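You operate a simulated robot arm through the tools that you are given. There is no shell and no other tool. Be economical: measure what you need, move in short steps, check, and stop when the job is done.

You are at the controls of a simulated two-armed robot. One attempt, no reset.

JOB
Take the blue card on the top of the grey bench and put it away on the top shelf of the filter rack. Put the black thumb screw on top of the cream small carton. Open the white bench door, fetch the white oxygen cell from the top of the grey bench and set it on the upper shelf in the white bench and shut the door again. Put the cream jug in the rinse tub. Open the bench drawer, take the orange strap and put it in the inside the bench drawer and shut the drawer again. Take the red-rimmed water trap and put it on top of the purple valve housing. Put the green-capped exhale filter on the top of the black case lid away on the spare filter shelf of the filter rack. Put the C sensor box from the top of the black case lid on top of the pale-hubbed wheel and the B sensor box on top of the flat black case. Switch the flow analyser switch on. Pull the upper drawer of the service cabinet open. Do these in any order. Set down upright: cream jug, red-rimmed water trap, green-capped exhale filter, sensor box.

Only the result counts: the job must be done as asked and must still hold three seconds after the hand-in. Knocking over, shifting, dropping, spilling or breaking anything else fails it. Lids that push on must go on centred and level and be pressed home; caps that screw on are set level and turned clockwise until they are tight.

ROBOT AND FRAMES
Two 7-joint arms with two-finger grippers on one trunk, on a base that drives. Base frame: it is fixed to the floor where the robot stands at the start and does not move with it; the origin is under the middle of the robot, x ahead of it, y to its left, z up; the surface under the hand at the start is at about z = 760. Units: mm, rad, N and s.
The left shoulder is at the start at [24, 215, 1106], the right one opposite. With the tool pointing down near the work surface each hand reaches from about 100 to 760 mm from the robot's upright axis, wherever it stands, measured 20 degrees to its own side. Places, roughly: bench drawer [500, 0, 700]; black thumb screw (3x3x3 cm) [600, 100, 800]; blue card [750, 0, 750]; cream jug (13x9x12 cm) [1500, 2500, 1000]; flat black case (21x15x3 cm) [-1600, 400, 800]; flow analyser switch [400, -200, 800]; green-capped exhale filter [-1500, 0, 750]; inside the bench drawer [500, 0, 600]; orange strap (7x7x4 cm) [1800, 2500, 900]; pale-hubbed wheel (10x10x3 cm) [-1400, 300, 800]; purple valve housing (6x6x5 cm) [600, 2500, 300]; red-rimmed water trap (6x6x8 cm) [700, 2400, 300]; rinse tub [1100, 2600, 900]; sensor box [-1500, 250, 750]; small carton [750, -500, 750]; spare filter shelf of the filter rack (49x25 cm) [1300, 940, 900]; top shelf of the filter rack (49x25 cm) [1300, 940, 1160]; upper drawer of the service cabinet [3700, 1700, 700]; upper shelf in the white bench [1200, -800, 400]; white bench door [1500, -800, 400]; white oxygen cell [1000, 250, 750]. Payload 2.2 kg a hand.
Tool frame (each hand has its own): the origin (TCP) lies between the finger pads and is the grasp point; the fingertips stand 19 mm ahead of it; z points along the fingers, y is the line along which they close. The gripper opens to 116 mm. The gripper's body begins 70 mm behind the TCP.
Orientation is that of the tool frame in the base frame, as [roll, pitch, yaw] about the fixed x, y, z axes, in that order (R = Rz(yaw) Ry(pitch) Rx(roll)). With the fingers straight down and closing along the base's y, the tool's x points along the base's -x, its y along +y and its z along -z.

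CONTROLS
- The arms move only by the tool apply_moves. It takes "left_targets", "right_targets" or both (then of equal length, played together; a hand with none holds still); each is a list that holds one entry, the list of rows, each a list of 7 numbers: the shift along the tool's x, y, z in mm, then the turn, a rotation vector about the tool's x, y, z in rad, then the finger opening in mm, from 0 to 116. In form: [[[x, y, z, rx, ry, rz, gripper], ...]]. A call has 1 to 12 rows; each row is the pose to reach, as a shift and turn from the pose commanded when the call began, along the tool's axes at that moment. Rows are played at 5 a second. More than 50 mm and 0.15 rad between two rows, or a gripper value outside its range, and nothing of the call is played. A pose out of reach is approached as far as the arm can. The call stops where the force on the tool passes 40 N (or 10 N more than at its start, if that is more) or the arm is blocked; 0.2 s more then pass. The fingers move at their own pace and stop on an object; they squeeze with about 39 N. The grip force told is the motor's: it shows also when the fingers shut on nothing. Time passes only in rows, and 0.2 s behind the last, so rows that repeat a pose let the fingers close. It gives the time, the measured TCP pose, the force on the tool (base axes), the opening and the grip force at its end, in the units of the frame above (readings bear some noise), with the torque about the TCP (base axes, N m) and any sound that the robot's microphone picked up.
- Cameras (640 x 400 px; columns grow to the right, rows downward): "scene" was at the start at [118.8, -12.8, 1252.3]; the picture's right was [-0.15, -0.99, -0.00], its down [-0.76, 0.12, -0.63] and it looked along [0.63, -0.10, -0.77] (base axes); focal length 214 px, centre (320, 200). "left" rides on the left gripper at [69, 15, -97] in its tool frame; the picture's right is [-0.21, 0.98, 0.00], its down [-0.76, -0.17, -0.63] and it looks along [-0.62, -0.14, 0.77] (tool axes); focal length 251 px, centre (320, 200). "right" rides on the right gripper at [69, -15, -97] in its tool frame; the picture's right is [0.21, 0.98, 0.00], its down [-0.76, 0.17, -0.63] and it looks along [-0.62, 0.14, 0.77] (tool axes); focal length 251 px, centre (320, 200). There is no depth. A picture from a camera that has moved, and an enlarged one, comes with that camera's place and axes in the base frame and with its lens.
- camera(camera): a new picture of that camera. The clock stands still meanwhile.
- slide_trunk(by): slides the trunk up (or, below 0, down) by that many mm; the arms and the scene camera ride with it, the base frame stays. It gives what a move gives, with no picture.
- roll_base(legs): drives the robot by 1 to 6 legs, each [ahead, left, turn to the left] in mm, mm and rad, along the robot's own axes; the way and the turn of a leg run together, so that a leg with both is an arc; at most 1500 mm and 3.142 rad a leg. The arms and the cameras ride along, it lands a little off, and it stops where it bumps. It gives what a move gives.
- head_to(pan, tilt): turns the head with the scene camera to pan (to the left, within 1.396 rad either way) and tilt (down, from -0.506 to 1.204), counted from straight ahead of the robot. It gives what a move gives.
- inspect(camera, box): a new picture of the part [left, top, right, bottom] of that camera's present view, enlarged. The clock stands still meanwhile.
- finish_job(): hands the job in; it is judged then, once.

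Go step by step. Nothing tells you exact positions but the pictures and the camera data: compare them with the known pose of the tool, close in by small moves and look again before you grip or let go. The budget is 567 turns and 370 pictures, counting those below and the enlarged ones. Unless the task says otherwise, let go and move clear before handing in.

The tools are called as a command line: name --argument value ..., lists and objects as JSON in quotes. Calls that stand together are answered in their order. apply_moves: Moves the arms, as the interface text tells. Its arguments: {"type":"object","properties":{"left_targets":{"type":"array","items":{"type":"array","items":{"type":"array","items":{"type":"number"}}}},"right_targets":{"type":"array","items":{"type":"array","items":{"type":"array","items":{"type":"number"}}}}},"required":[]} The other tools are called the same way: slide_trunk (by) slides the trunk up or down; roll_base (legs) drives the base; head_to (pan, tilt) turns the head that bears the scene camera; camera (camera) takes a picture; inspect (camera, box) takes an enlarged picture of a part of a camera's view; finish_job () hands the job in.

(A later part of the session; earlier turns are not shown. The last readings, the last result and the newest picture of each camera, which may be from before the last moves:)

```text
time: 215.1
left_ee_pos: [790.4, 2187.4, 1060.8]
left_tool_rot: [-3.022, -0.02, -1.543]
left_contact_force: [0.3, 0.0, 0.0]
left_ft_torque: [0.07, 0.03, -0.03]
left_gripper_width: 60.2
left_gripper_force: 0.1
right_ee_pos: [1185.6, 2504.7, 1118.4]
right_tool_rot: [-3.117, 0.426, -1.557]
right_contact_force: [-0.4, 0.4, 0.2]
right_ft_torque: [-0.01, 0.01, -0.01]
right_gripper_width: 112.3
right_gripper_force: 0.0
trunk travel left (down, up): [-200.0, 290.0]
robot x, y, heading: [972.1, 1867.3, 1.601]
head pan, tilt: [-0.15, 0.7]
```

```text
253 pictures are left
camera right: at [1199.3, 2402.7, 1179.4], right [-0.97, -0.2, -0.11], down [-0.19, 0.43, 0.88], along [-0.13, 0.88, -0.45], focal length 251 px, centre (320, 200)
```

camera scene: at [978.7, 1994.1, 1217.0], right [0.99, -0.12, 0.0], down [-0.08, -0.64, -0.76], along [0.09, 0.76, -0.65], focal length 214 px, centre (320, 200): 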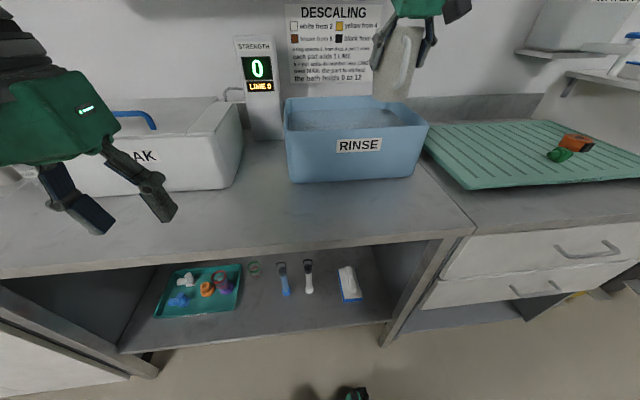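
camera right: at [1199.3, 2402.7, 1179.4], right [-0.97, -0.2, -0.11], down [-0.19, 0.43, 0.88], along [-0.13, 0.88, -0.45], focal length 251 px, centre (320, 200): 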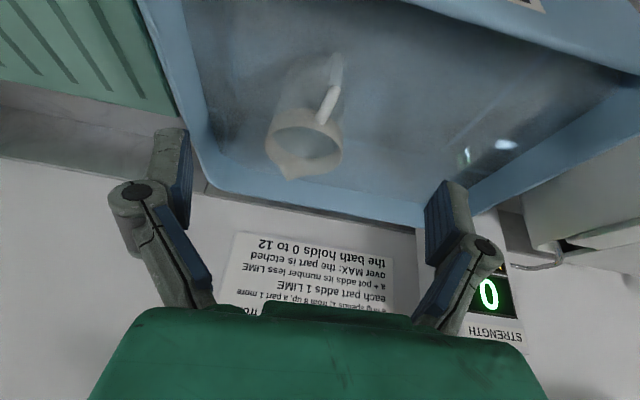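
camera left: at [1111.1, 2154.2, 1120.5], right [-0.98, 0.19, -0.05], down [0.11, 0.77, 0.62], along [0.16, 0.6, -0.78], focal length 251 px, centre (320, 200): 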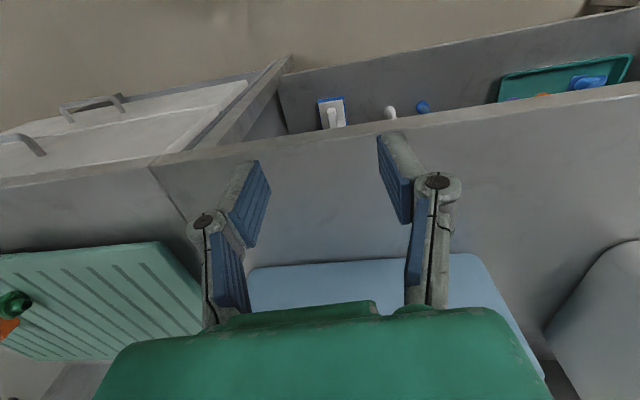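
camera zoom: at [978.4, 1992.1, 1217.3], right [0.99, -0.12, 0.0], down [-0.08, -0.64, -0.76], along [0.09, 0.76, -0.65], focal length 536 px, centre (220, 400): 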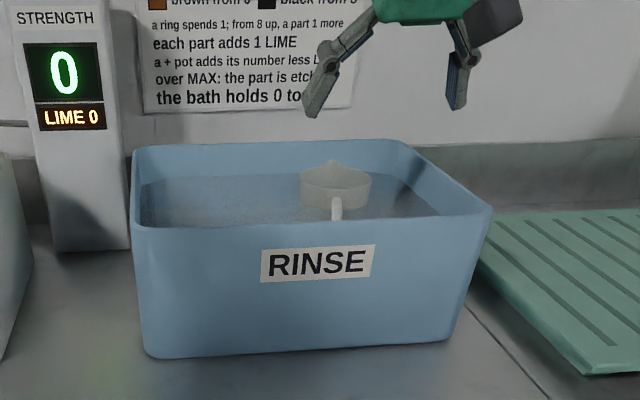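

The jug stands upright in the tub. Now the strap: back off, lower the trunk for the sideways drive, go right, and come back up.

roll_base --legs '[[-330, 0, 0]]'

apply_moves --right_targets '[[[40, 0, -15, 0, 0, 0, 112], [80, 0, -30, 0, 0, 0, 112], [120, 0, -45, 0, 0, 0, 112]]]'

slide_trunk --by -195

roll_base --legs '[[0, -330, 0], [0, -330, 0]]'

head_to --pan -0.15 --tilt 0.71

head_to --pan -0.15 --tilt 0.7

head_to --pan -0.15 --tilt 0.71

head_to --pan -0.15 --tilt 0.7

camera --camera "scene"

```text
time: 217.2
left_ee_pos: [802.8, 1857.3, 1058.5]
left_tool_rot: [-3.021, -0.021, -1.55]
left_contact_force: [-0.6, -0.7, 0.0]
left_ft_torque: [0.01, 0.03, -0.03]
left_gripper_width: 60.0
left_gripper_force: 0.1
right_ee_pos: [1199.2, 2172.8, 1117.0]
right_tool_rot: [-3.119, 0.424, -1.563]
right_contact_force: [0.2, -0.2, 0.1]
right_ft_torque: [0.01, 0.03, 0.01]
right_gripper_width: 112.0
right_gripper_force: 0.1
trunk travel left (down, up): [-200.0, 290.0]
robot x, y, heading: [982.1, 1538.7, 1.603]
head pan, tilt: [-0.15, 0.7]
```

```text
time: 218.1
left_ee_pos: [804.9, 1853.8, 1058.0]
left_tool_rot: [-3.025, -0.021, -1.55]
left_contact_force: [0.8, -0.2, 0.1]
left_ft_torque: [-0.01, 0.04, -0.04]
left_gripper_width: 59.9
left_gripper_force: 0.1
right_ee_pos: [1199.7, 2044.6, 1111.4]
right_tool_rot: [-3.125, 0.425, -1.565]
right_contact_force: [0.6, -0.2, 0.3]
right_ft_torque: [0.02, 0.04, 0.05]
right_gripper_width: 111.9
right_gripper_force: 0.1
trunk travel left (down, up): [-200.0, 290.0]
robot x, y, heading: [978.1, 1534.3, 1.594]
head pan, tilt: [-0.15, 0.7]
```

```text
time: 220.2
left_ee_pos: [803.2, 1854.9, 863.5]
left_tool_rot: [-3.022, -0.025, -1.551]
left_contact_force: [0.1, -1.3, -0.4]
left_ft_torque: [0.0, 0.01, 0.02]
left_gripper_width: 60.1
left_gripper_force: 0.1
right_ee_pos: [1199.8, 2044.8, 915.7]
right_tool_rot: [-3.118, 0.428, -1.564]
right_contact_force: [-0.1, -0.7, -0.1]
right_ft_torque: [-0.01, 0.04, -0.02]
right_gripper_width: 112.0
right_gripper_force: 0.1
trunk travel left (down, up): [-5.0, 485.0]
robot x, y, heading: [976.4, 1537.5, 1.602]
head pan, tilt: [-0.15, 0.7]
```

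```text
time: 224.2
left_ee_pos: [1468.5, 1871.6, 865.2]
left_tool_rot: [-3.027, -0.022, -1.541]
left_contact_force: [0.4, -0.4, -0.2]
left_ft_torque: [0.02, 0.04, -0.03]
left_gripper_width: 60.0
left_gripper_force: 0.0
right_ee_pos: [1862.8, 2066.9, 913.4]
right_tool_rot: [-3.122, 0.426, -1.558]
right_contact_force: [1.4, -1.3, 0.0]
right_ft_torque: [-0.01, 0.0, 0.01]
right_gripper_width: 112.1
right_gripper_force: 0.0
trunk travel left (down, up): [-5.0, 485.0]
robot x, y, heading: [1646.7, 1558.5, 1.598]
head pan, tilt: [-0.15, 0.7]
```

```text
time: 224.8
left_ee_pos: [1462.5, 1870.3, 862.6]
left_tool_rot: [-3.02, -0.025, -1.542]
left_contact_force: [0.9, 0.7, -0.2]
left_ft_torque: [-0.03, -0.02, -0.02]
left_gripper_width: 60.1
left_gripper_force: 0.1
right_ee_pos: [1858.4, 2064.5, 916.9]
right_tool_rot: [-3.117, 0.427, -1.555]
right_contact_force: [-0.6, -1.0, 0.2]
right_ft_torque: [0.0, -0.03, -0.03]
right_gripper_width: 112.1
right_gripper_force: 0.1
trunk travel left (down, up): [-5.0, 485.0]
robot x, y, heading: [1643.0, 1556.5, 1.605]
head pan, tilt: [-0.15, 0.71]
```

```text
time: 225.4
left_ee_pos: [1465.2, 1871.3, 863.3]
left_tool_rot: [-3.022, -0.026, -1.543]
left_contact_force: [-0.4, 0.0, -0.3]
left_ft_torque: [-0.03, 0.0, -0.01]
left_gripper_width: 59.7
left_gripper_force: 0.0
right_ee_pos: [1860.1, 2065.2, 916.4]
right_tool_rot: [-3.119, 0.427, -1.558]
right_contact_force: [0.1, 0.4, 0.6]
right_ft_torque: [-0.03, -0.04, -0.02]
right_gripper_width: 112.1
right_gripper_force: 0.1
trunk travel left (down, up): [-5.0, 485.0]
robot x, y, heading: [1641.1, 1558.4, 1.609]
head pan, tilt: [-0.15, 0.7]
```

```text
time: 226.0
left_ee_pos: [1468.1, 1871.7, 862.6]
left_tool_rot: [-3.026, -0.024, -1.544]
left_contact_force: [1.0, -0.6, -0.5]
left_ft_torque: [-0.03, -0.01, 0.0]
left_gripper_width: 60.2
left_gripper_force: 0.0
right_ee_pos: [1863.0, 2064.7, 916.3]
right_tool_rot: [-3.122, 0.428, -1.558]
right_contact_force: [0.7, -0.4, -0.1]
right_ft_torque: [0.0, 0.0, 0.04]
right_gripper_width: 112.2
right_gripper_force: 0.1
trunk travel left (down, up): [-5.0, 485.0]
robot x, y, heading: [1643.5, 1555.1, 1.605]
head pan, tilt: [-0.15, 0.71]
```

```text
time: 226.6
left_ee_pos: [1468.3, 1871.8, 863.0]
left_tool_rot: [-3.025, -0.025, -1.542]
left_contact_force: [0.4, -0.1, -0.2]
left_ft_torque: [-0.03, 0.0, -0.04]
left_gripper_width: 60.0
left_gripper_force: 0.1
right_ee_pos: [1862.3, 2065.2, 917.4]
right_tool_rot: [-3.121, 0.428, -1.56]
right_contact_force: [0.0, -0.3, 0.2]
right_ft_torque: [0.01, 0.0, 0.02]
right_gripper_width: 112.3
right_gripper_force: 0.0
trunk travel left (down, up): [-5.0, 485.0]
robot x, y, heading: [1644.8, 1556.5, 1.606]
head pan, tilt: [-0.15, 0.7]
```

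```text
252 pictures are left
camera scene: at [1653.2, 1680.9, 1022.1], right [0.99, -0.12, 0.0], down [-0.08, -0.64, -0.76], along [0.09, 0.76, -0.65], focal length 214 px, centre (320, 200)
```

scene: 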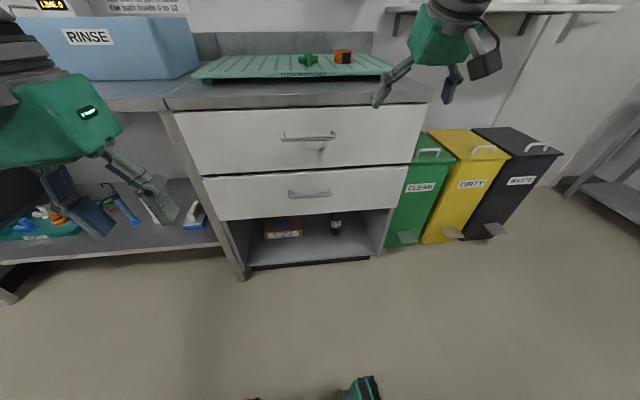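

slide_trunk --by 180

roll_base --legs '[[270, 0, 0]]'

head_to --pan -0.2 --tilt 0.7

head_to --pan -0.2 --tilt 0.71

head_to --pan -0.2 --tilt 0.7

camera --camera "right"

inspect --camera "scene" --box '[300, 60, 480, 180]'

```text
time: 228.6
left_ee_pos: [1465.5, 1872.1, 1042.9]
left_tool_rot: [-3.024, -0.026, -1.545]
left_contact_force: [-0.1, 0.7, -0.7]
left_ft_torque: [0.0, 0.01, 0.03]
left_gripper_width: 60.1
left_gripper_force: 0.0
right_ee_pos: [1861.6, 2066.2, 1095.2]
right_tool_rot: [-3.12, 0.43, -1.558]
right_contact_force: [-0.6, 0.6, -0.5]
right_ft_torque: [0.02, 0.01, -0.01]
right_gripper_width: 111.8
right_gripper_force: 0.1
trunk travel left (down, up): [-185.0, 305.0]
robot x, y, heading: [1646.5, 1557.0, 1.602]
head pan, tilt: [-0.15, 0.7]
```

```text
time: 230.5
left_ee_pos: [1454.5, 2139.4, 1043.8]
left_tool_rot: [-3.024, -0.025, -1.536]
left_contact_force: [-0.3, -0.1, -0.6]
left_ft_torque: [-0.03, 0.05, 0.01]
left_gripper_width: 60.0
left_gripper_force: 0.0
right_ee_pos: [1848.1, 2335.8, 1095.2]
right_tool_rot: [-3.121, 0.427, -1.551]
right_contact_force: [-1.4, 0.6, 0.3]
right_ft_torque: [-0.05, -0.01, -0.01]
right_gripper_width: 112.4
right_gripper_force: 0.1
trunk travel left (down, up): [-185.0, 305.0]
robot x, y, heading: [1633.5, 1822.6, 1.612]
head pan, tilt: [-0.15, 0.7]
```

```text
time: 231.1
left_ee_pos: [1454.6, 2137.3, 1042.6]
left_tool_rot: [-3.023, -0.029, -1.535]
left_contact_force: [0.2, 1.1, -0.9]
left_ft_torque: [0.0, 0.02, -0.04]
left_gripper_width: 59.8
left_gripper_force: 0.0
right_ee_pos: [1847.3, 2334.5, 1095.6]
right_tool_rot: [-3.122, 0.431, -1.549]
right_contact_force: [0.5, -0.2, -0.2]
right_ft_torque: [0.0, -0.04, 0.0]
right_gripper_width: 111.8
right_gripper_force: 0.0
trunk travel left (down, up): [-185.0, 305.0]
robot x, y, heading: [1634.2, 1820.6, 1.612]
head pan, tilt: [-0.201, 0.7]
```

```text
time: 231.7
left_ee_pos: [1454.6, 2137.4, 1041.9]
left_tool_rot: [-3.024, -0.029, -1.534]
left_contact_force: [0.1, 0.2, 1.9]
left_ft_torque: [0.01, -0.02, 0.01]
left_gripper_width: 59.6
left_gripper_force: 0.0
right_ee_pos: [1848.3, 2333.7, 1097.0]
right_tool_rot: [-3.121, 0.429, -1.55]
right_contact_force: [0.9, -0.2, 0.1]
right_ft_torque: [0.03, -0.01, 0.02]
right_gripper_width: 112.1
right_gripper_force: 0.0
trunk travel left (down, up): [-185.0, 305.0]
robot x, y, heading: [1634.9, 1820.8, 1.617]
head pan, tilt: [-0.201, 0.71]
```

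```text
time: 232.3
left_ee_pos: [1453.5, 2137.0, 1042.5]
left_tool_rot: [-3.025, -0.027, -1.534]
left_contact_force: [0.3, 0.7, -0.1]
left_ft_torque: [-0.01, 0.0, 0.03]
left_gripper_width: 60.0
left_gripper_force: 0.1
right_ee_pos: [1847.9, 2333.2, 1096.8]
right_tool_rot: [-3.123, 0.43, -1.55]
right_contact_force: [-0.2, 0.6, 1.4]
right_ft_torque: [0.01, 0.01, -0.01]
right_gripper_width: 112.0
right_gripper_force: 0.0
trunk travel left (down, up): [-185.0, 305.0]
robot x, y, heading: [1637.0, 1825.8, 1.61]
head pan, tilt: [-0.201, 0.7]
```

```text
251 pictures are left
camera right: at [1863.1, 2231.9, 1157.2], right [-0.97, -0.21, -0.11], down [-0.19, 0.42, 0.89], along [-0.14, 0.88, -0.45], focal length 251 px, centre (320, 200)
```

right: 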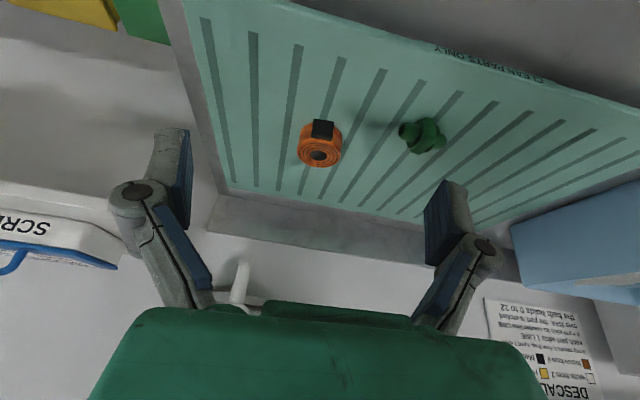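

```text
3.33 times, centred on (390, 120) of scene
camera zoom: at [1646.2, 1948.8, 1202.1], right [0.99, -0.16, 0.0], down [-0.1, -0.64, -0.76], along [0.12, 0.75, -0.65], focal length 715 px, centre (87, 467)
```

zoom: 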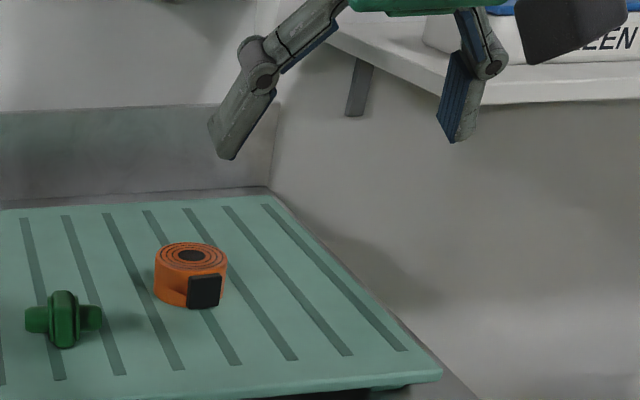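

Strap top at [1828,2519,939], buckle facing me; close along x. Move above it.

apply_moves --right_targets '[[[-35, 4, 25, 0, 0, 0, 96], [-70, 8, 55, 0, 0, 0, 96], [-100, 12, 90, 0, 0, 0, 96], [-120, 15, 128, 0, 0, 0, 96], [-129, 16, 166, 0, 0, 0, 96]]]'

camera --camera "right"

```text
time: 233.5
left_ee_pos: [1453.7, 2137.9, 1041.0]
left_tool_rot: [-3.024, -0.034, -1.533]
left_contact_force: [-0.2, 0.9, 0.8]
left_ft_torque: [-0.06, 0.0, 0.02]
left_gripper_width: 60.2
left_gripper_force: 0.0
right_ee_pos: [1832.5, 2523.8, 998.2]
right_tool_rot: [-3.121, 0.429, -1.55]
right_contact_force: [-0.4, 0.2, 0.7]
right_ft_torque: [-0.01, -0.02, -0.03]
right_gripper_width: 96.0
right_gripper_force: 0.0
trunk travel left (down, up): [-185.0, 305.0]
robot x, y, heading: [1634.4, 1820.7, 1.613]
head pan, tilt: [-0.201, 0.7]
```

```text
249 pictures are left
camera right: at [1848.4, 2421.4, 1059.1], right [-0.97, -0.21, -0.11], down [-0.19, 0.42, 0.89], along [-0.14, 0.88, -0.45], focal length 251 px, centre (320, 200)
```

right: 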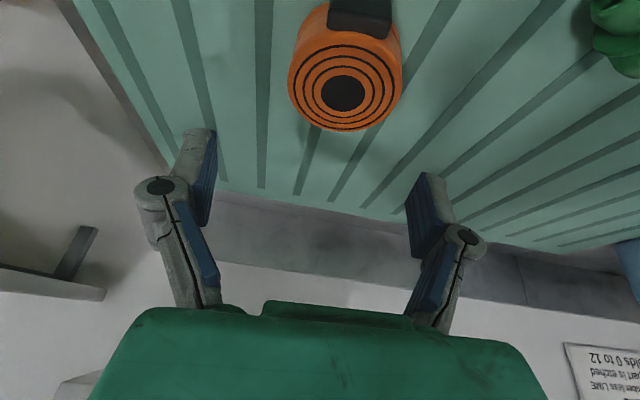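

apply_moves --right_targets '[[[12, 5, 20, 0, 0, 0, 96], [24, 5, 42, 0, 0, 0, 96], [34, 5, 63, 0, 0, 0, 96], [34, 5, 63, 0, 0, 0, 70], [34, 5, 63, 0, 0, 0, 45], [34, 5, 63, 0, 0, 0, 45]]]'

camera --camera "right"

```text
time: 234.9
left_ee_pos: [1452.4, 2134.3, 1044.7]
left_tool_rot: [-3.021, -0.02, -1.535]
left_contact_force: [0.0, -0.3, -0.5]
left_ft_torque: [0.0, -0.02, 0.02]
left_gripper_width: 60.2
left_gripper_force: 0.0
right_ee_pos: [1826.5, 2515.9, 932.3]
right_tool_rot: [-3.122, 0.44, -1.548]
right_contact_force: [-17.1, 0.1, 30.9]
right_ft_torque: [-0.07, 0.79, -0.04]
right_gripper_width: 59.8
right_gripper_force: 38.3
trunk travel left (down, up): [-185.0, 305.0]
robot x, y, heading: [1634.6, 1821.7, 1.615]
head pan, tilt: [-0.201, 0.7]
```

```text
248 pictures are left
camera right: at [1841.7, 2413.5, 992.0], right [-0.97, -0.21, -0.11], down [-0.19, 0.41, 0.89], along [-0.14, 0.89, -0.44], focal length 251 px, centre (320, 200)
```

right: 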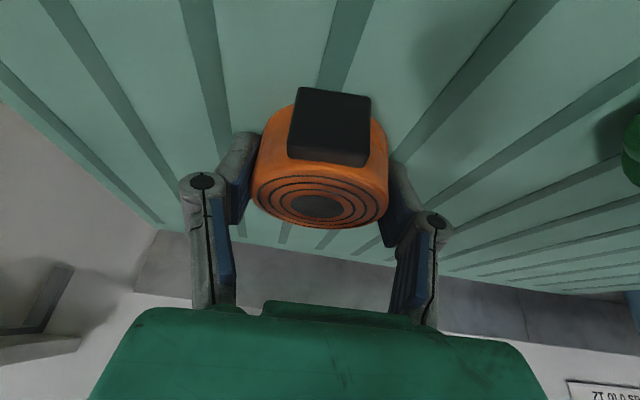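

Gripped. Lift it up.

apply_moves --right_targets '[[[-12, 0, -27, 0, 0, 0, 45], [-28, 0, -62, 0, 0, 0, 45], [-45, 0, -98, 0, 0, 0, 45], [-62, 0, -135, 0, 0, 0, 45]]]'

camera --camera "right"

roll_base --legs '[[-300, 0, 0]]'

apply_moves --right_targets '[[[40, 0, 0, 0, 0.1, 0, 45], [80, 0, 0, 0, 0.2, 0, 45], [120, 0, 0, 0, 0.3, 0, 45], [150, 0, 20, 0, 0.4, 0, 45], [180, 0, 40, 0, 0.42, 0, 45]]]'

```text
time: 235.9
left_ee_pos: [1452.5, 2135.8, 1042.0]
left_tool_rot: [-3.024, -0.03, -1.534]
left_contact_force: [-0.4, -0.8, 0.6]
left_ft_torque: [0.03, 0.0, -0.02]
left_gripper_width: 60.1
left_gripper_force: 0.1
right_ee_pos: [1821.1, 2514.5, 1077.1]
right_tool_rot: [-3.117, 0.429, -1.547]
right_contact_force: [0.3, 0.5, -0.6]
right_ft_torque: [0.0, -0.02, -0.01]
right_gripper_width: 59.6
right_gripper_force: 39.6
trunk travel left (down, up): [-185.0, 305.0]
robot x, y, heading: [1630.9, 1822.7, 1.608]
head pan, tilt: [-0.201, 0.7]
```

```text
247 pictures are left
camera right: at [1835.5, 2411.8, 1137.0], right [-0.97, -0.21, -0.11], down [-0.19, 0.42, 0.89], along [-0.14, 0.88, -0.45], focal length 251 px, centre (320, 200)
```

right: 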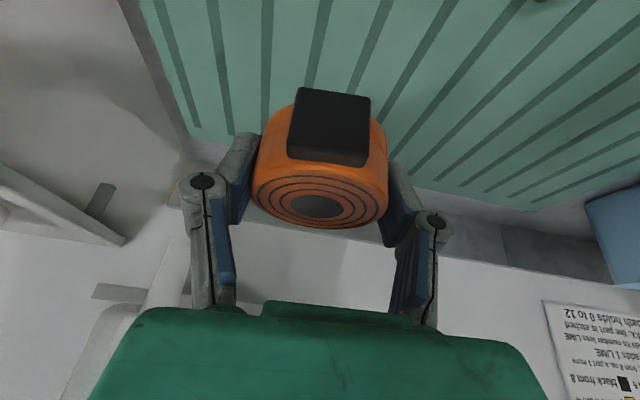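

```text
time: 238.0
left_ee_pos: [1468.5, 1836.9, 1042.0]
left_tool_rot: [-3.028, -0.032, -1.533]
left_contact_force: [-0.7, 0.1, 0.3]
left_ft_torque: [0.02, 0.02, 0.02]
left_gripper_width: 60.2
left_gripper_force: 0.1
right_ee_pos: [1836.2, 2213.5, 1076.0]
right_tool_rot: [-3.121, 0.431, -1.55]
right_contact_force: [-1.1, 0.2, -1.5]
right_ft_torque: [-0.03, 0.02, -0.01]
right_gripper_width: 59.8
right_gripper_force: 38.6
trunk travel left (down, up): [-185.0, 305.0]
robot x, y, heading: [1650.1, 1525.2, 1.612]
head pan, tilt: [-0.201, 0.7]
```

```text
time: 239.2
left_ee_pos: [1465.9, 1833.5, 1040.6]
left_tool_rot: [-3.025, -0.038, -1.533]
left_contact_force: [-0.3, 0.2, -0.9]
left_ft_torque: [0.01, -0.01, 0.0]
left_gripper_width: 60.0
left_gripper_force: 0.1
right_ee_pos: [1839.0, 2063.6, 964.8]
right_tool_rot: [-3.124, 0.014, -1.559]
right_contact_force: [0.3, 0.2, -0.9]
right_ft_torque: [0.0, 0.02, 0.0]
right_gripper_width: 59.9
right_gripper_force: 39.4
trunk travel left (down, up): [-185.0, 305.0]
robot x, y, heading: [1646.6, 1520.8, 1.611]
head pan, tilt: [-0.201, 0.7]
```

Strap in hand. Next, since the left hand is free, I go to the service cabinet drawer: lower the trunk, turn to face +x and look.

slide_trunk --by -150

roll_base --legs '[[0, 0, -1.611]]'

head_to --pan 0 --tilt 0.3

camera --camera "scene"

```text
time: 240.9
left_ee_pos: [1467.1, 1834.1, 890.3]
left_tool_rot: [-3.025, -0.039, -1.532]
left_contact_force: [0.0, 0.8, -0.1]
left_ft_torque: [0.0, 0.01, -0.02]
left_gripper_width: 59.6
left_gripper_force: 0.2
right_ee_pos: [1839.3, 2065.0, 815.3]
right_tool_rot: [-3.123, 0.015, -1.557]
right_contact_force: [0.5, -0.5, -0.9]
right_ft_torque: [0.0, 0.03, 0.03]
right_gripper_width: 59.4
right_gripper_force: 39.6
trunk travel left (down, up): [-35.0, 455.0]
robot x, y, heading: [1648.4, 1524.9, 1.612]
head pan, tilt: [-0.201, 0.7]
```

```text
time: 245.3
left_ee_pos: [1968.0, 1683.8, 889.1]
left_tool_rot: [-3.024, -0.036, 3.116]
left_contact_force: [0.1, 0.1, 0.7]
left_ft_torque: [0.02, 0.0, 0.02]
left_gripper_width: 60.0
left_gripper_force: 0.2
right_ee_pos: [2174.9, 1297.5, 814.4]
right_tool_rot: [-3.122, 0.013, 3.091]
right_contact_force: [0.3, -0.6, -0.5]
right_ft_torque: [0.01, -0.01, -0.01]
right_gripper_width: 59.9
right_gripper_force: 39.0
trunk travel left (down, up): [-35.0, 455.0]
robot x, y, heading: [1645.8, 1524.7, -0.022]
head pan, tilt: [-0.201, 0.7]
```

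```text
time: 246.2
left_ee_pos: [1965.8, 1683.3, 890.4]
left_tool_rot: [-3.026, -0.041, 3.116]
left_contact_force: [-0.4, -0.1, -0.2]
left_ft_torque: [0.0, 0.01, -0.04]
left_gripper_width: 59.8
left_gripper_force: 0.1
right_ee_pos: [2172.6, 1297.4, 814.8]
right_tool_rot: [-3.124, 0.017, 3.094]
right_contact_force: [0.2, -0.5, -0.7]
right_ft_torque: [0.0, 0.0, 0.01]
right_gripper_width: 59.8
right_gripper_force: 39.5
trunk travel left (down, up): [-35.0, 455.0]
robot x, y, heading: [1646.6, 1523.4, -0.019]
head pan, tilt: [0.0, 0.3]
```

```text
246 pictures are left
camera scene: at [1782.8, 1521.4, 1088.0], right [-0.02, -1.0, 0.0], down [-0.3, 0.01, -0.95], along [0.95, -0.02, -0.3], focal length 214 px, centre (320, 200)
```

scene: 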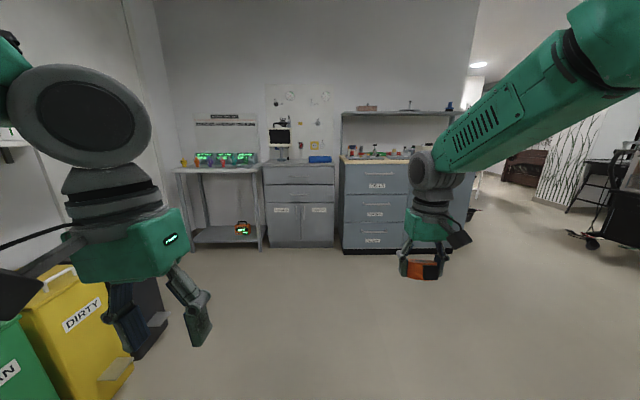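

inspect --camera "scene" --box '[250, 130, 450, 260]'

```text
3.08 times, centred on (350, 195) of scene
camera zoom: at [1782.8, 1521.4, 1088.0], right [-0.02, -1.0, 0.0], down [-0.3, 0.01, -0.95], along [0.95, -0.02, -0.3], focal length 660 px, centre (228, 215)
```

zoom: 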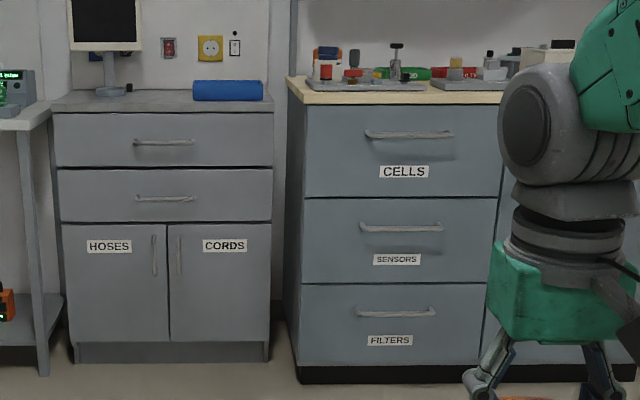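

The service cabinet is the grey one with HOSES/CORDS; its upper drawer handle is at about [3690,1674,708]. Drive toward it.

roll_base --legs '[[1150, 0, 0.02]]'

head_to --pan 0.15 --tilt 0.45

camera --camera "scene"

camera --camera "left"

```text
time: 252.2
left_ee_pos: [3144.1, 1673.9, 888.9]
left_tool_rot: [-3.024, -0.041, 3.132]
left_contact_force: [0.2, 0.1, -0.4]
left_ft_torque: [0.02, 0.02, 0.0]
left_gripper_width: 59.9
left_gripper_force: 0.1
right_ee_pos: [3358.1, 1291.7, 815.6]
right_tool_rot: [-3.124, 0.016, 3.107]
right_contact_force: [0.0, 0.2, -1.2]
right_ft_torque: [-0.01, 0.01, 0.02]
right_gripper_width: 59.6
right_gripper_force: 39.4
trunk travel left (down, up): [-35.0, 455.0]
robot x, y, heading: [2828.3, 1509.2, -0.001]
head pan, tilt: [0.0, 0.3]
```

```text
time: 252.9
left_ee_pos: [3142.6, 1674.7, 887.4]
left_tool_rot: [-3.025, -0.043, 3.13]
left_contact_force: [0.3, 0.2, -0.7]
left_ft_torque: [-0.01, 0.01, 0.01]
left_gripper_width: 60.0
left_gripper_force: 0.1
right_ee_pos: [3355.3, 1291.3, 816.4]
right_tool_rot: [-3.125, 0.018, 3.108]
right_contact_force: [0.6, 0.2, -0.9]
right_ft_torque: [-0.03, -0.02, 0.02]
right_gripper_width: 59.6
right_gripper_force: 39.1
trunk travel left (down, up): [-35.0, 455.0]
robot x, y, heading: [2827.3, 1510.0, -0.003]
head pan, tilt: [0.15, 0.45]
```

```text
244 pictures are left
camera scene: at [2961.0, 1522.0, 1074.2], right [0.14, -0.99, 0.0], down [-0.43, -0.06, -0.9], along [0.89, 0.13, -0.44], focal length 214 px, centre (320, 200)
```

scene: 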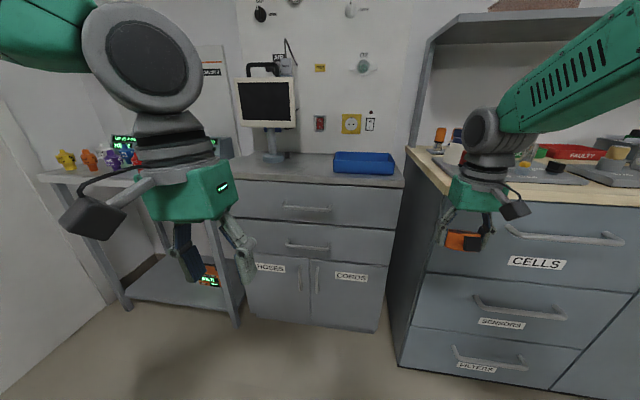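

```text
243 pictures are left
camera left: at [3078.2, 1700.3, 985.1], right [0.22, 0.97, -0.12], down [0.78, -0.1, 0.61], along [0.58, -0.23, -0.78], focal length 251 px, centre (320, 200)
```

left: 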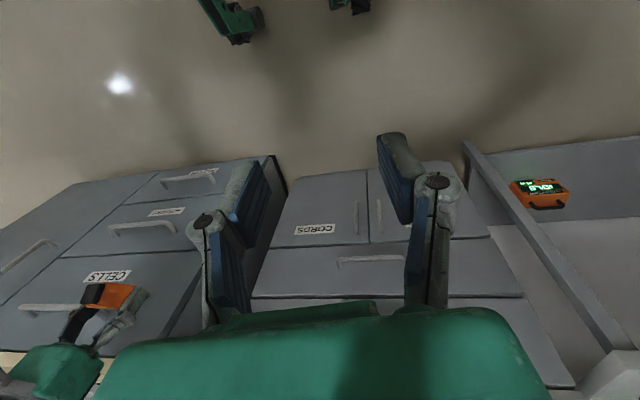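

inspect --camera "scene" --box '[225, 170, 405, 270]'

inspect --camera "left" --box '[250, 150, 500, 310]'

```text
3.56 times, centred on (315, 220) of scene
camera zoom: at [2961.0, 1522.0, 1074.2], right [0.14, -0.99, 0.0], down [-0.43, -0.06, -0.9], along [0.89, 0.13, -0.44], focal length 763 px, centre (338, 129)
```

zoom: 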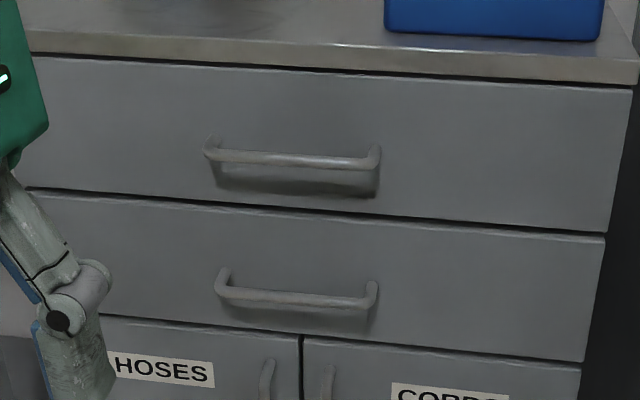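

```text
2.50 times, centred on (375, 230) of left
camera zoom: at [3078.2, 1700.3, 985.1], right [0.22, 0.97, -0.12], down [0.78, -0.1, 0.61], along [0.58, -0.23, -0.78], focal length 629 px, centre (182, 125)
```

zoom: 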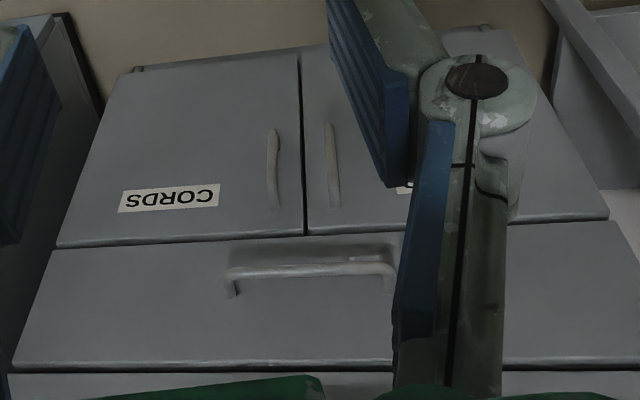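

Handle at about [3584,1660,731]. I pitch the left hand to point forward (horizontal) while extending.

apply_moves --left_targets '[[[-23, 0, 8, 0, -0.14, 0, 70], [-46, 0, 16, 0, -0.28, 0, 70], [-69, 0, 24, 0, -0.42, 0, 70], [-92, 0, 32, 0, -0.56, 0, 70], [-115, 0, 40, 0, -0.7, 0, 70], [-138, 0, 48, 0, -0.84, 0, 70], [-161, 0, 56, 0, -0.98, 0, 70], [-184, 0, 64, 0, -1.12, 0, 70], [-207, 0, 72, 0, -1.26, 0, 70], [-230, 0, 80, 0, -1.4, 0, 70], [-250, 0, 88, 0, -1.54, 0, 70]]]'

camera --camera "scene"

```text
time: 255.3
left_ee_pos: [3385.7, 1660.9, 794.5]
left_tool_rot: [-2.078, 1.439, -2.09]
left_contact_force: [0.4, 0.9, -0.5]
left_ft_torque: [-0.02, 0.0, 0.0]
left_gripper_width: 70.0
left_gripper_force: 0.1
right_ee_pos: [3355.0, 1290.8, 817.9]
right_tool_rot: [-3.124, 0.017, 3.108]
right_contact_force: [-0.2, -0.4, -0.5]
right_ft_torque: [0.03, -0.02, -0.01]
right_gripper_width: 59.4
right_gripper_force: 39.3
trunk travel left (down, up): [-35.0, 455.0]
robot x, y, heading: [2828.9, 1509.5, -0.005]
head pan, tilt: [0.15, 0.45]
```

```text
240 pictures are left
camera scene: at [2961.6, 1520.4, 1074.2], right [0.15, -0.99, 0.0], down [-0.43, -0.06, -0.9], along [0.89, 0.13, -0.44], focal length 214 px, centre (320, 200)
```

scene: 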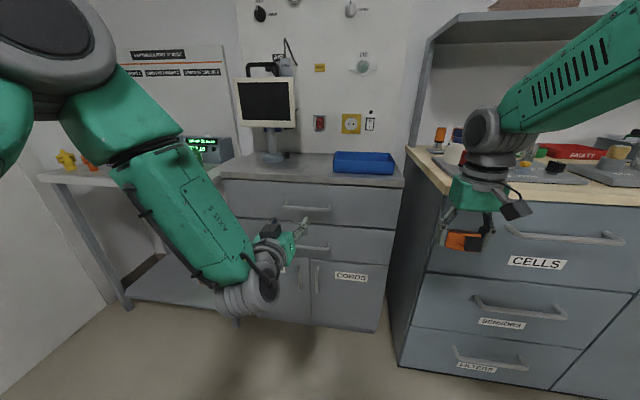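

Hand now points at the cabinet. Roll it 90° so the fingers close vertically on the bar.

apply_moves --left_targets '[[[0, 0, 0, 0, 0, -0.145, 70], [0, 0, 0, 0, 0, -0.29, 70], [0, 0, 0, 0, 0, -0.435, 70], [0, 0, 0, 0, 0, -0.58, 70], [0, 0, 0, 0, 0, -0.725, 70], [0, 0, 0, 0, 0, -0.87, 70], [0, 0, 0, 0, 0, -1.015, 70], [0, 0, 0, 0, 0, -1.16, 70], [0, 0, 0, 0, 0, -1.305, 70], [0, 0, 0, 0, 0, -1.45, 70]]]'

camera --camera "left"

camera --camera "scene"

```text
time: 257.5
left_ee_pos: [3396.0, 1684.7, 913.8]
left_tool_rot: [-1.721, 0.015, -1.598]
left_contact_force: [0.6, 0.8, -0.2]
left_ft_torque: [0.04, 0.01, 0.0]
left_gripper_width: 69.9
left_gripper_force: 0.0
left hand out of reach, approached as far as the arm can: row 2, 3, 4, 5, 6, 7, 8, 9, 10
right_ee_pos: [3356.2, 1292.0, 817.8]
right_tool_rot: [-3.122, 0.016, 3.109]
right_contact_force: [-0.6, 0.2, -1.4]
right_ft_torque: [0.01, 0.01, 0.01]
right_gripper_width: 59.5
right_gripper_force: 38.5
trunk travel left (down, up): [-35.0, 455.0]
robot x, y, heading: [2826.5, 1507.8, -0.005]
head pan, tilt: [0.15, 0.45]
```

```text
239 pictures are left
camera left: at [3296.2, 1617.7, 911.7], right [-0.14, 0.23, -0.96], down [-0.58, 0.77, 0.27], along [0.8, 0.59, 0.03], focal length 251 px, centre (320, 200)
```

left: 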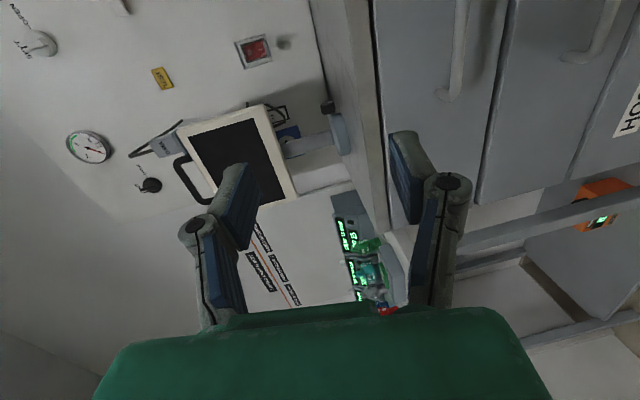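

```text
238 pictures are left
camera scene: at [2962.0, 1523.8, 1074.0], right [0.14, -0.99, 0.0], down [-0.43, -0.06, -0.9], along [0.89, 0.13, -0.44], focal length 214 px, centre (320, 200)
```

scene: 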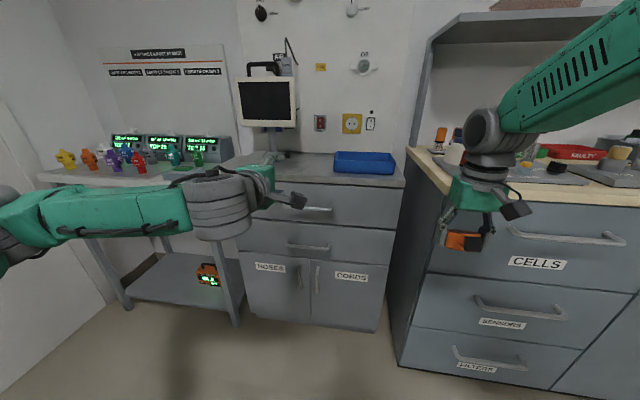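

Orientation achieved. Now bring it down to the handle's height in front of the bar.

apply_moves --left_targets '[[[5, 30, 20, 0, 0, 0, 70], [10, 62, 45, 0, 0, 0, 70], [14, 95, 70, 0, 0, 0, 70], [18, 125, 95, 0, 0, 0, 70], [24, 160, 120, 0, 0, 0, 70]]]'

camera --camera "left"

camera --camera "scene"

```text
time: 258.7
left_ee_pos: [3509.0, 1662.7, 840.5]
left_tool_rot: [-1.826, 0.036, -1.617]
left_contact_force: [-0.4, 0.1, 0.7]
left_ft_torque: [0.0, -0.02, -0.01]
left_gripper_width: 69.9
left_gripper_force: 0.0
left hand out of reach, approached as far as the arm can: row 1, 2, 3, 4, 5
right_ee_pos: [3356.1, 1291.8, 815.4]
right_tool_rot: [-3.126, 0.016, 3.108]
right_contact_force: [0.6, -0.2, -1.4]
right_ft_torque: [-0.02, -0.03, 0.01]
right_gripper_width: 59.5
right_gripper_force: 39.0
trunk travel left (down, up): [-35.0, 455.0]
robot x, y, heading: [2830.3, 1509.3, -0.003]
head pan, tilt: [0.15, 0.45]
```

```text
237 pictures are left
camera left: at [3409.4, 1597.7, 848.4], right [-0.24, 0.26, -0.94], down [-0.53, 0.77, 0.35], along [0.81, 0.58, -0.04], focal length 251 px, centre (320, 200)
```

left: 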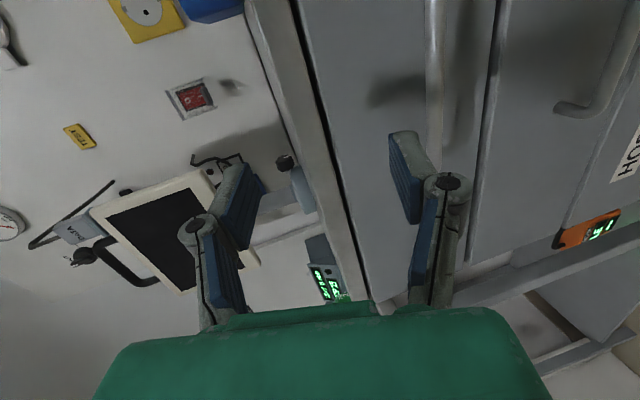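

```text
236 pictures are left
camera scene: at [2963.2, 1521.9, 1073.8], right [0.14, -0.99, 0.0], down [-0.44, -0.06, -0.9], along [0.89, 0.13, -0.44], focal length 214 px, centre (320, 200)
```

scene: 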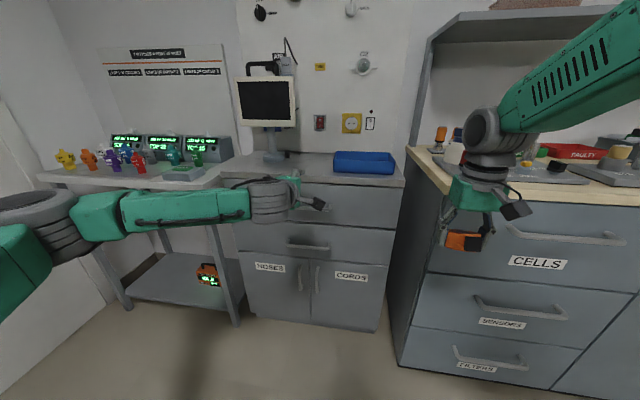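

The arm can't get low enough with the hand level; I'll pitch it ~40° downward and approach the bar diagonally.

slide_trunk --by -33

apply_moves --left_targets '[[[0, 4, 0, -0.125, 0, 0, 70], [0, 8, 0, -0.25, 0, 0, 70], [0, 12, 0, -0.375, 0, 0, 70], [0, 16, 0, -0.5, 0, 0, 70]]]'

camera --camera "left"

camera --camera "scene"

```text
time: 259.4
left_ee_pos: [3507.7, 1662.9, 808.7]
left_tool_rot: [-1.823, 0.034, -1.616]
left_contact_force: [-0.3, 0.0, -0.6]
left_ft_torque: [-0.02, 0.01, -0.03]
left_gripper_width: 69.9
left_gripper_force: 0.1
right_ee_pos: [3355.7, 1291.3, 784.9]
right_tool_rot: [-3.123, 0.017, 3.11]
right_contact_force: [-0.4, 0.2, -1.0]
right_ft_torque: [-0.01, -0.01, 0.0]
right_gripper_width: 59.6
right_gripper_force: 39.1
trunk travel left (down, up): [-2.0, 488.0]
robot x, y, heading: [2828.4, 1510.1, -0.008]
head pan, tilt: [0.15, 0.45]
```

```text
time: 260.4
left_ee_pos: [3503.9, 1663.9, 795.1]
left_tool_rot: [-2.327, 0.038, -1.616]
left_contact_force: [0.2, 0.7, 0.7]
left_ft_torque: [-0.02, -0.03, -0.01]
left_gripper_width: 69.8
left_gripper_force: 0.0
right_ee_pos: [3355.5, 1290.8, 784.3]
right_tool_rot: [-3.125, 0.017, 3.109]
right_contact_force: [0.3, -0.6, -2.1]
right_ft_torque: [-0.01, -0.03, -0.05]
right_gripper_width: 59.4
right_gripper_force: 38.8
trunk travel left (down, up): [-2.0, 488.0]
robot x, y, heading: [2824.6, 1507.8, -0.007]
head pan, tilt: [0.15, 0.45]
```

```text
235 pictures are left
camera left: at [3420.3, 1595.8, 847.2], right [-0.66, 0.27, -0.7], down [-0.31, 0.75, 0.58], along [0.69, 0.6, -0.41], focal length 251 px, centre (320, 200)
```

left: 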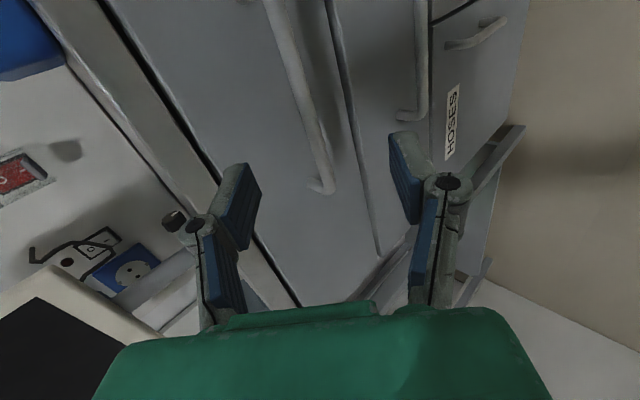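

```text
234 pictures are left
camera scene: at [2962.2, 1521.7, 1041.0], right [0.14, -0.99, 0.0], down [-0.43, -0.06, -0.9], along [0.89, 0.13, -0.44], focal length 214 px, centre (320, 200)
```

scene: 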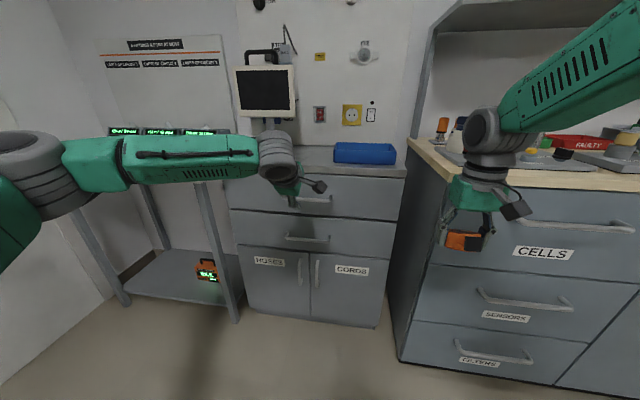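

inspect --camera "scene" --box '[240, 160, 400, 260]'

inspect --camera "left" --box '[200, 0, 440, 200]'

```text
4.00 times, centred on (320, 210) of scene
camera zoom: at [2962.2, 1521.7, 1041.0], right [0.14, -0.99, 0.0], down [-0.43, -0.06, -0.9], along [0.89, 0.13, -0.44], focal length 858 px, centre (320, 160)
```

zoom: 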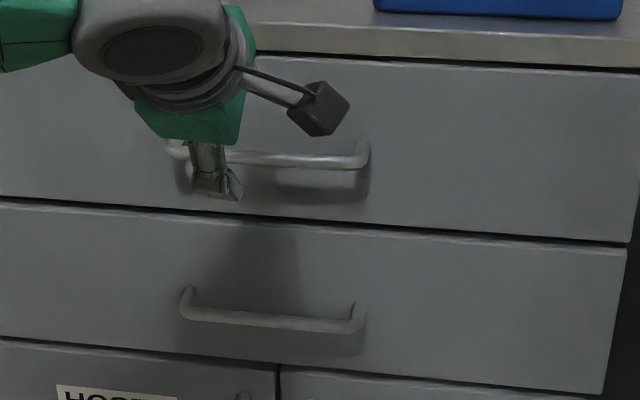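

```text
2.00 times, centred on (320, 100) of left
camera zoom: at [3420.3, 1595.8, 847.2], right [-0.66, 0.27, -0.7], down [-0.31, 0.75, 0.58], along [0.69, 0.6, -0.41], focal length 503 px, centre (320, 400)
```

zoom: 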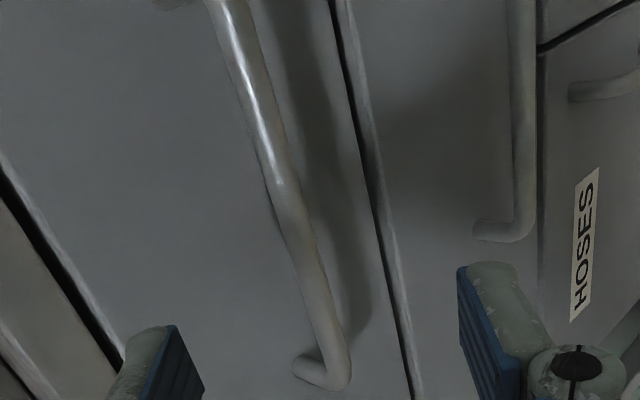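

Bar fixed at about x 3600, z 725, y 1580–1743. Approach diagonally to straddle it.

apply_moves --left_targets '[[[1, -8, 30, 0, 0, 0, 60], [1, -15, 60, 0, 0, 0, 60], [1, -15, 85, 0, 0, 0, 60]]]'

inspect --camera "left" --box '[160, 0, 480, 260]'

inspect --camera "scene" --box '[240, 160, 400, 260]'

```text
time: 261.2
left_ee_pos: [3575.1, 1662.7, 747.0]
left_tool_rot: [-2.323, 0.035, -1.618]
left_contact_force: [-6.0, 0.8, 4.0]
left_ft_torque: [0.01, -0.26, 0.06]
left_gripper_width: 62.4
left_gripper_force: 0.1
right_ee_pos: [3354.5, 1290.2, 785.6]
right_tool_rot: [-3.125, 0.019, 3.109]
right_contact_force: [-0.7, -0.3, -0.7]
right_ft_torque: [-0.03, 0.05, 0.0]
right_gripper_width: 59.3
right_gripper_force: 38.6
trunk travel left (down, up): [-2.0, 488.0]
robot x, y, heading: [2828.9, 1509.6, -0.002]
head pan, tilt: [0.15, 0.45]
```

```text
1.54 times, centred on (320, 130) of left
camera zoom: at [3491.8, 1594.4, 800.5], right [-0.66, 0.27, -0.71], down [-0.31, 0.75, 0.58], along [0.69, 0.6, -0.41], focal length 387 px, centre (320, 308)
```

zoom: 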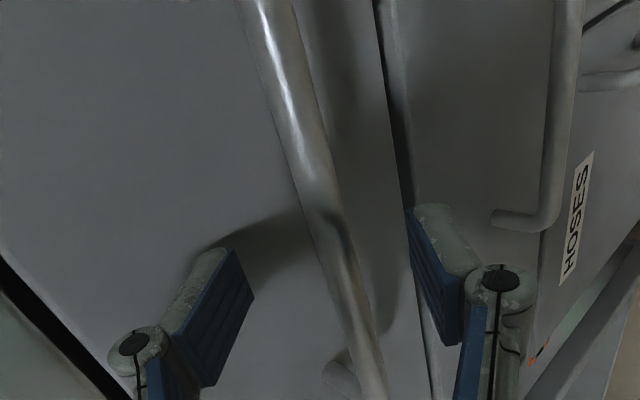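

```text
4.00 times, centred on (320, 210) of scene
camera zoom: at [2961.0, 1521.3, 1041.2], right [0.14, -0.99, 0.0], down [-0.43, -0.06, -0.9], along [0.89, 0.13, -0.44], focal length 858 px, centre (320, 160)
```

zoom: 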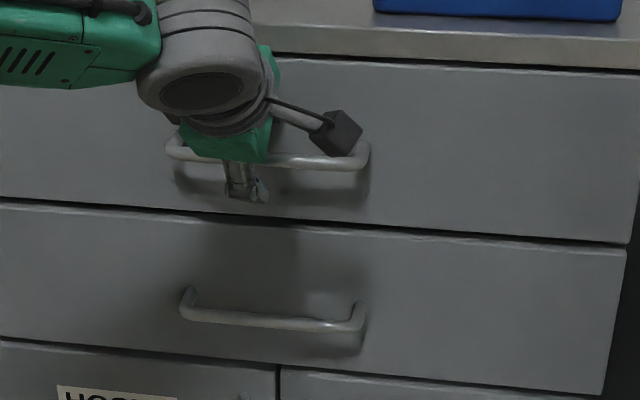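

The upper finger just touches the drawer face, with the bar between the tips. Narrow the fingers, advance a little, then close.

apply_moves --left_targets '[[[0, 0, -4, 0, 0, 0, 40], [0, 0, 0, 0, 0, 0, 34], [0, 0, 6, 0, 0, 0, 34], [0, 0, 11, 0, 0, 0, 34], [0, 0, 11, 0, 0, 0, 10], [0, 0, 11, 0, 0, 0, 4], [0, 0, 11, 0, 0, 0, 4]]]'

inspect --camera "left" --box '[160, 0, 480, 260]'

```text
time: 262.8
left_ee_pos: [3585.0, 1662.4, 736.4]
left_tool_rot: [-2.328, 0.034, -1.617]
left_contact_force: [-5.9, 0.0, -13.5]
left_ft_torque: [-0.17, -0.09, 0.02]
left_gripper_width: 12.0
left_gripper_force: 6.5
right_ee_pos: [3356.8, 1290.9, 782.2]
right_tool_rot: [-3.122, 0.018, 3.109]
right_contact_force: [-0.4, -0.4, -0.5]
right_ft_torque: [0.02, 0.0, -0.03]
right_gripper_width: 59.3
right_gripper_force: 39.4
trunk travel left (down, up): [-2.0, 488.0]
robot x, y, heading: [2825.1, 1508.3, -0.003]
head pan, tilt: [0.15, 0.45]
```

```text
1.54 times, centred on (320, 130) of left
camera zoom: at [3501.4, 1594.4, 789.5], right [-0.66, 0.27, -0.7], down [-0.31, 0.75, 0.58], along [0.68, 0.6, -0.41], focal length 387 px, centre (320, 308)
```

zoom: 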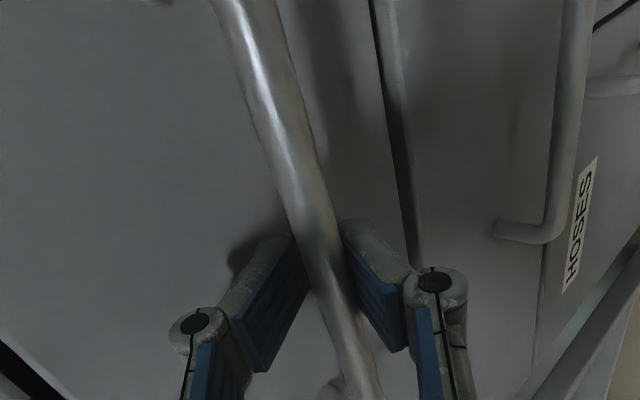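

Gripped the bar. Pull by driving the base straight back.

apply_moves --left_targets '[[[0, 0, 0, 0, 0, 0, 0], [0, 7, -7, 0, 0, 0, 0], [0, 20, -22, 0, 0, 0, 0], [0, 34, -36, 0, 0, 0, 0]]]'

camera --camera "scene"

```text
time: 263.9
left_ee_pos: [3526.2, 1663.1, 732.4]
left_tool_rot: [-2.342, 0.034, -1.621]
left_contact_force: [-3.1, -5.0, -30.1]
left_ft_torque: [-0.51, -0.06, 1.03]
left_gripper_width: 5.9
left_gripper_force: 29.6
right_ee_pos: [3351.4, 1291.6, 788.4]
right_tool_rot: [-3.121, 0.022, 3.109]
right_contact_force: [-0.3, 1.2, -0.5]
right_ft_torque: [0.01, -0.04, 0.02]
right_gripper_width: 59.3
right_gripper_force: 38.9
trunk travel left (down, up): [-2.0, 488.0]
robot x, y, heading: [2826.2, 1509.0, -0.004]
head pan, tilt: [0.15, 0.45]
stopped in row 4 (left hand): the force on the tool passed its limit at 42 N (the readings are from after the stop); the commanded pose is now the measured one
```

```text
228 pictures are left
camera scene: at [2964.7, 1522.5, 1040.6], right [0.14, -0.99, 0.0], down [-0.44, -0.06, -0.9], along [0.89, 0.13, -0.44], focal length 214 px, centre (320, 200)
```

scene: 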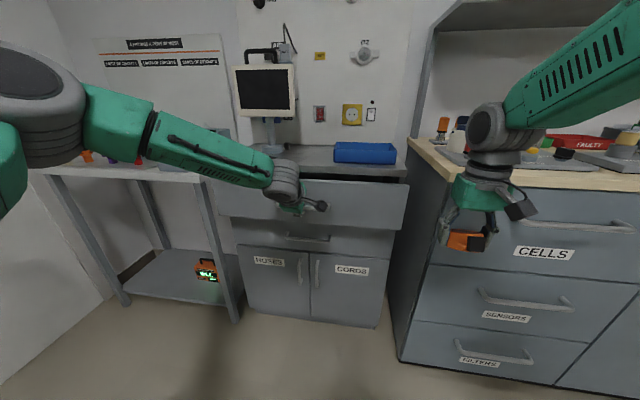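

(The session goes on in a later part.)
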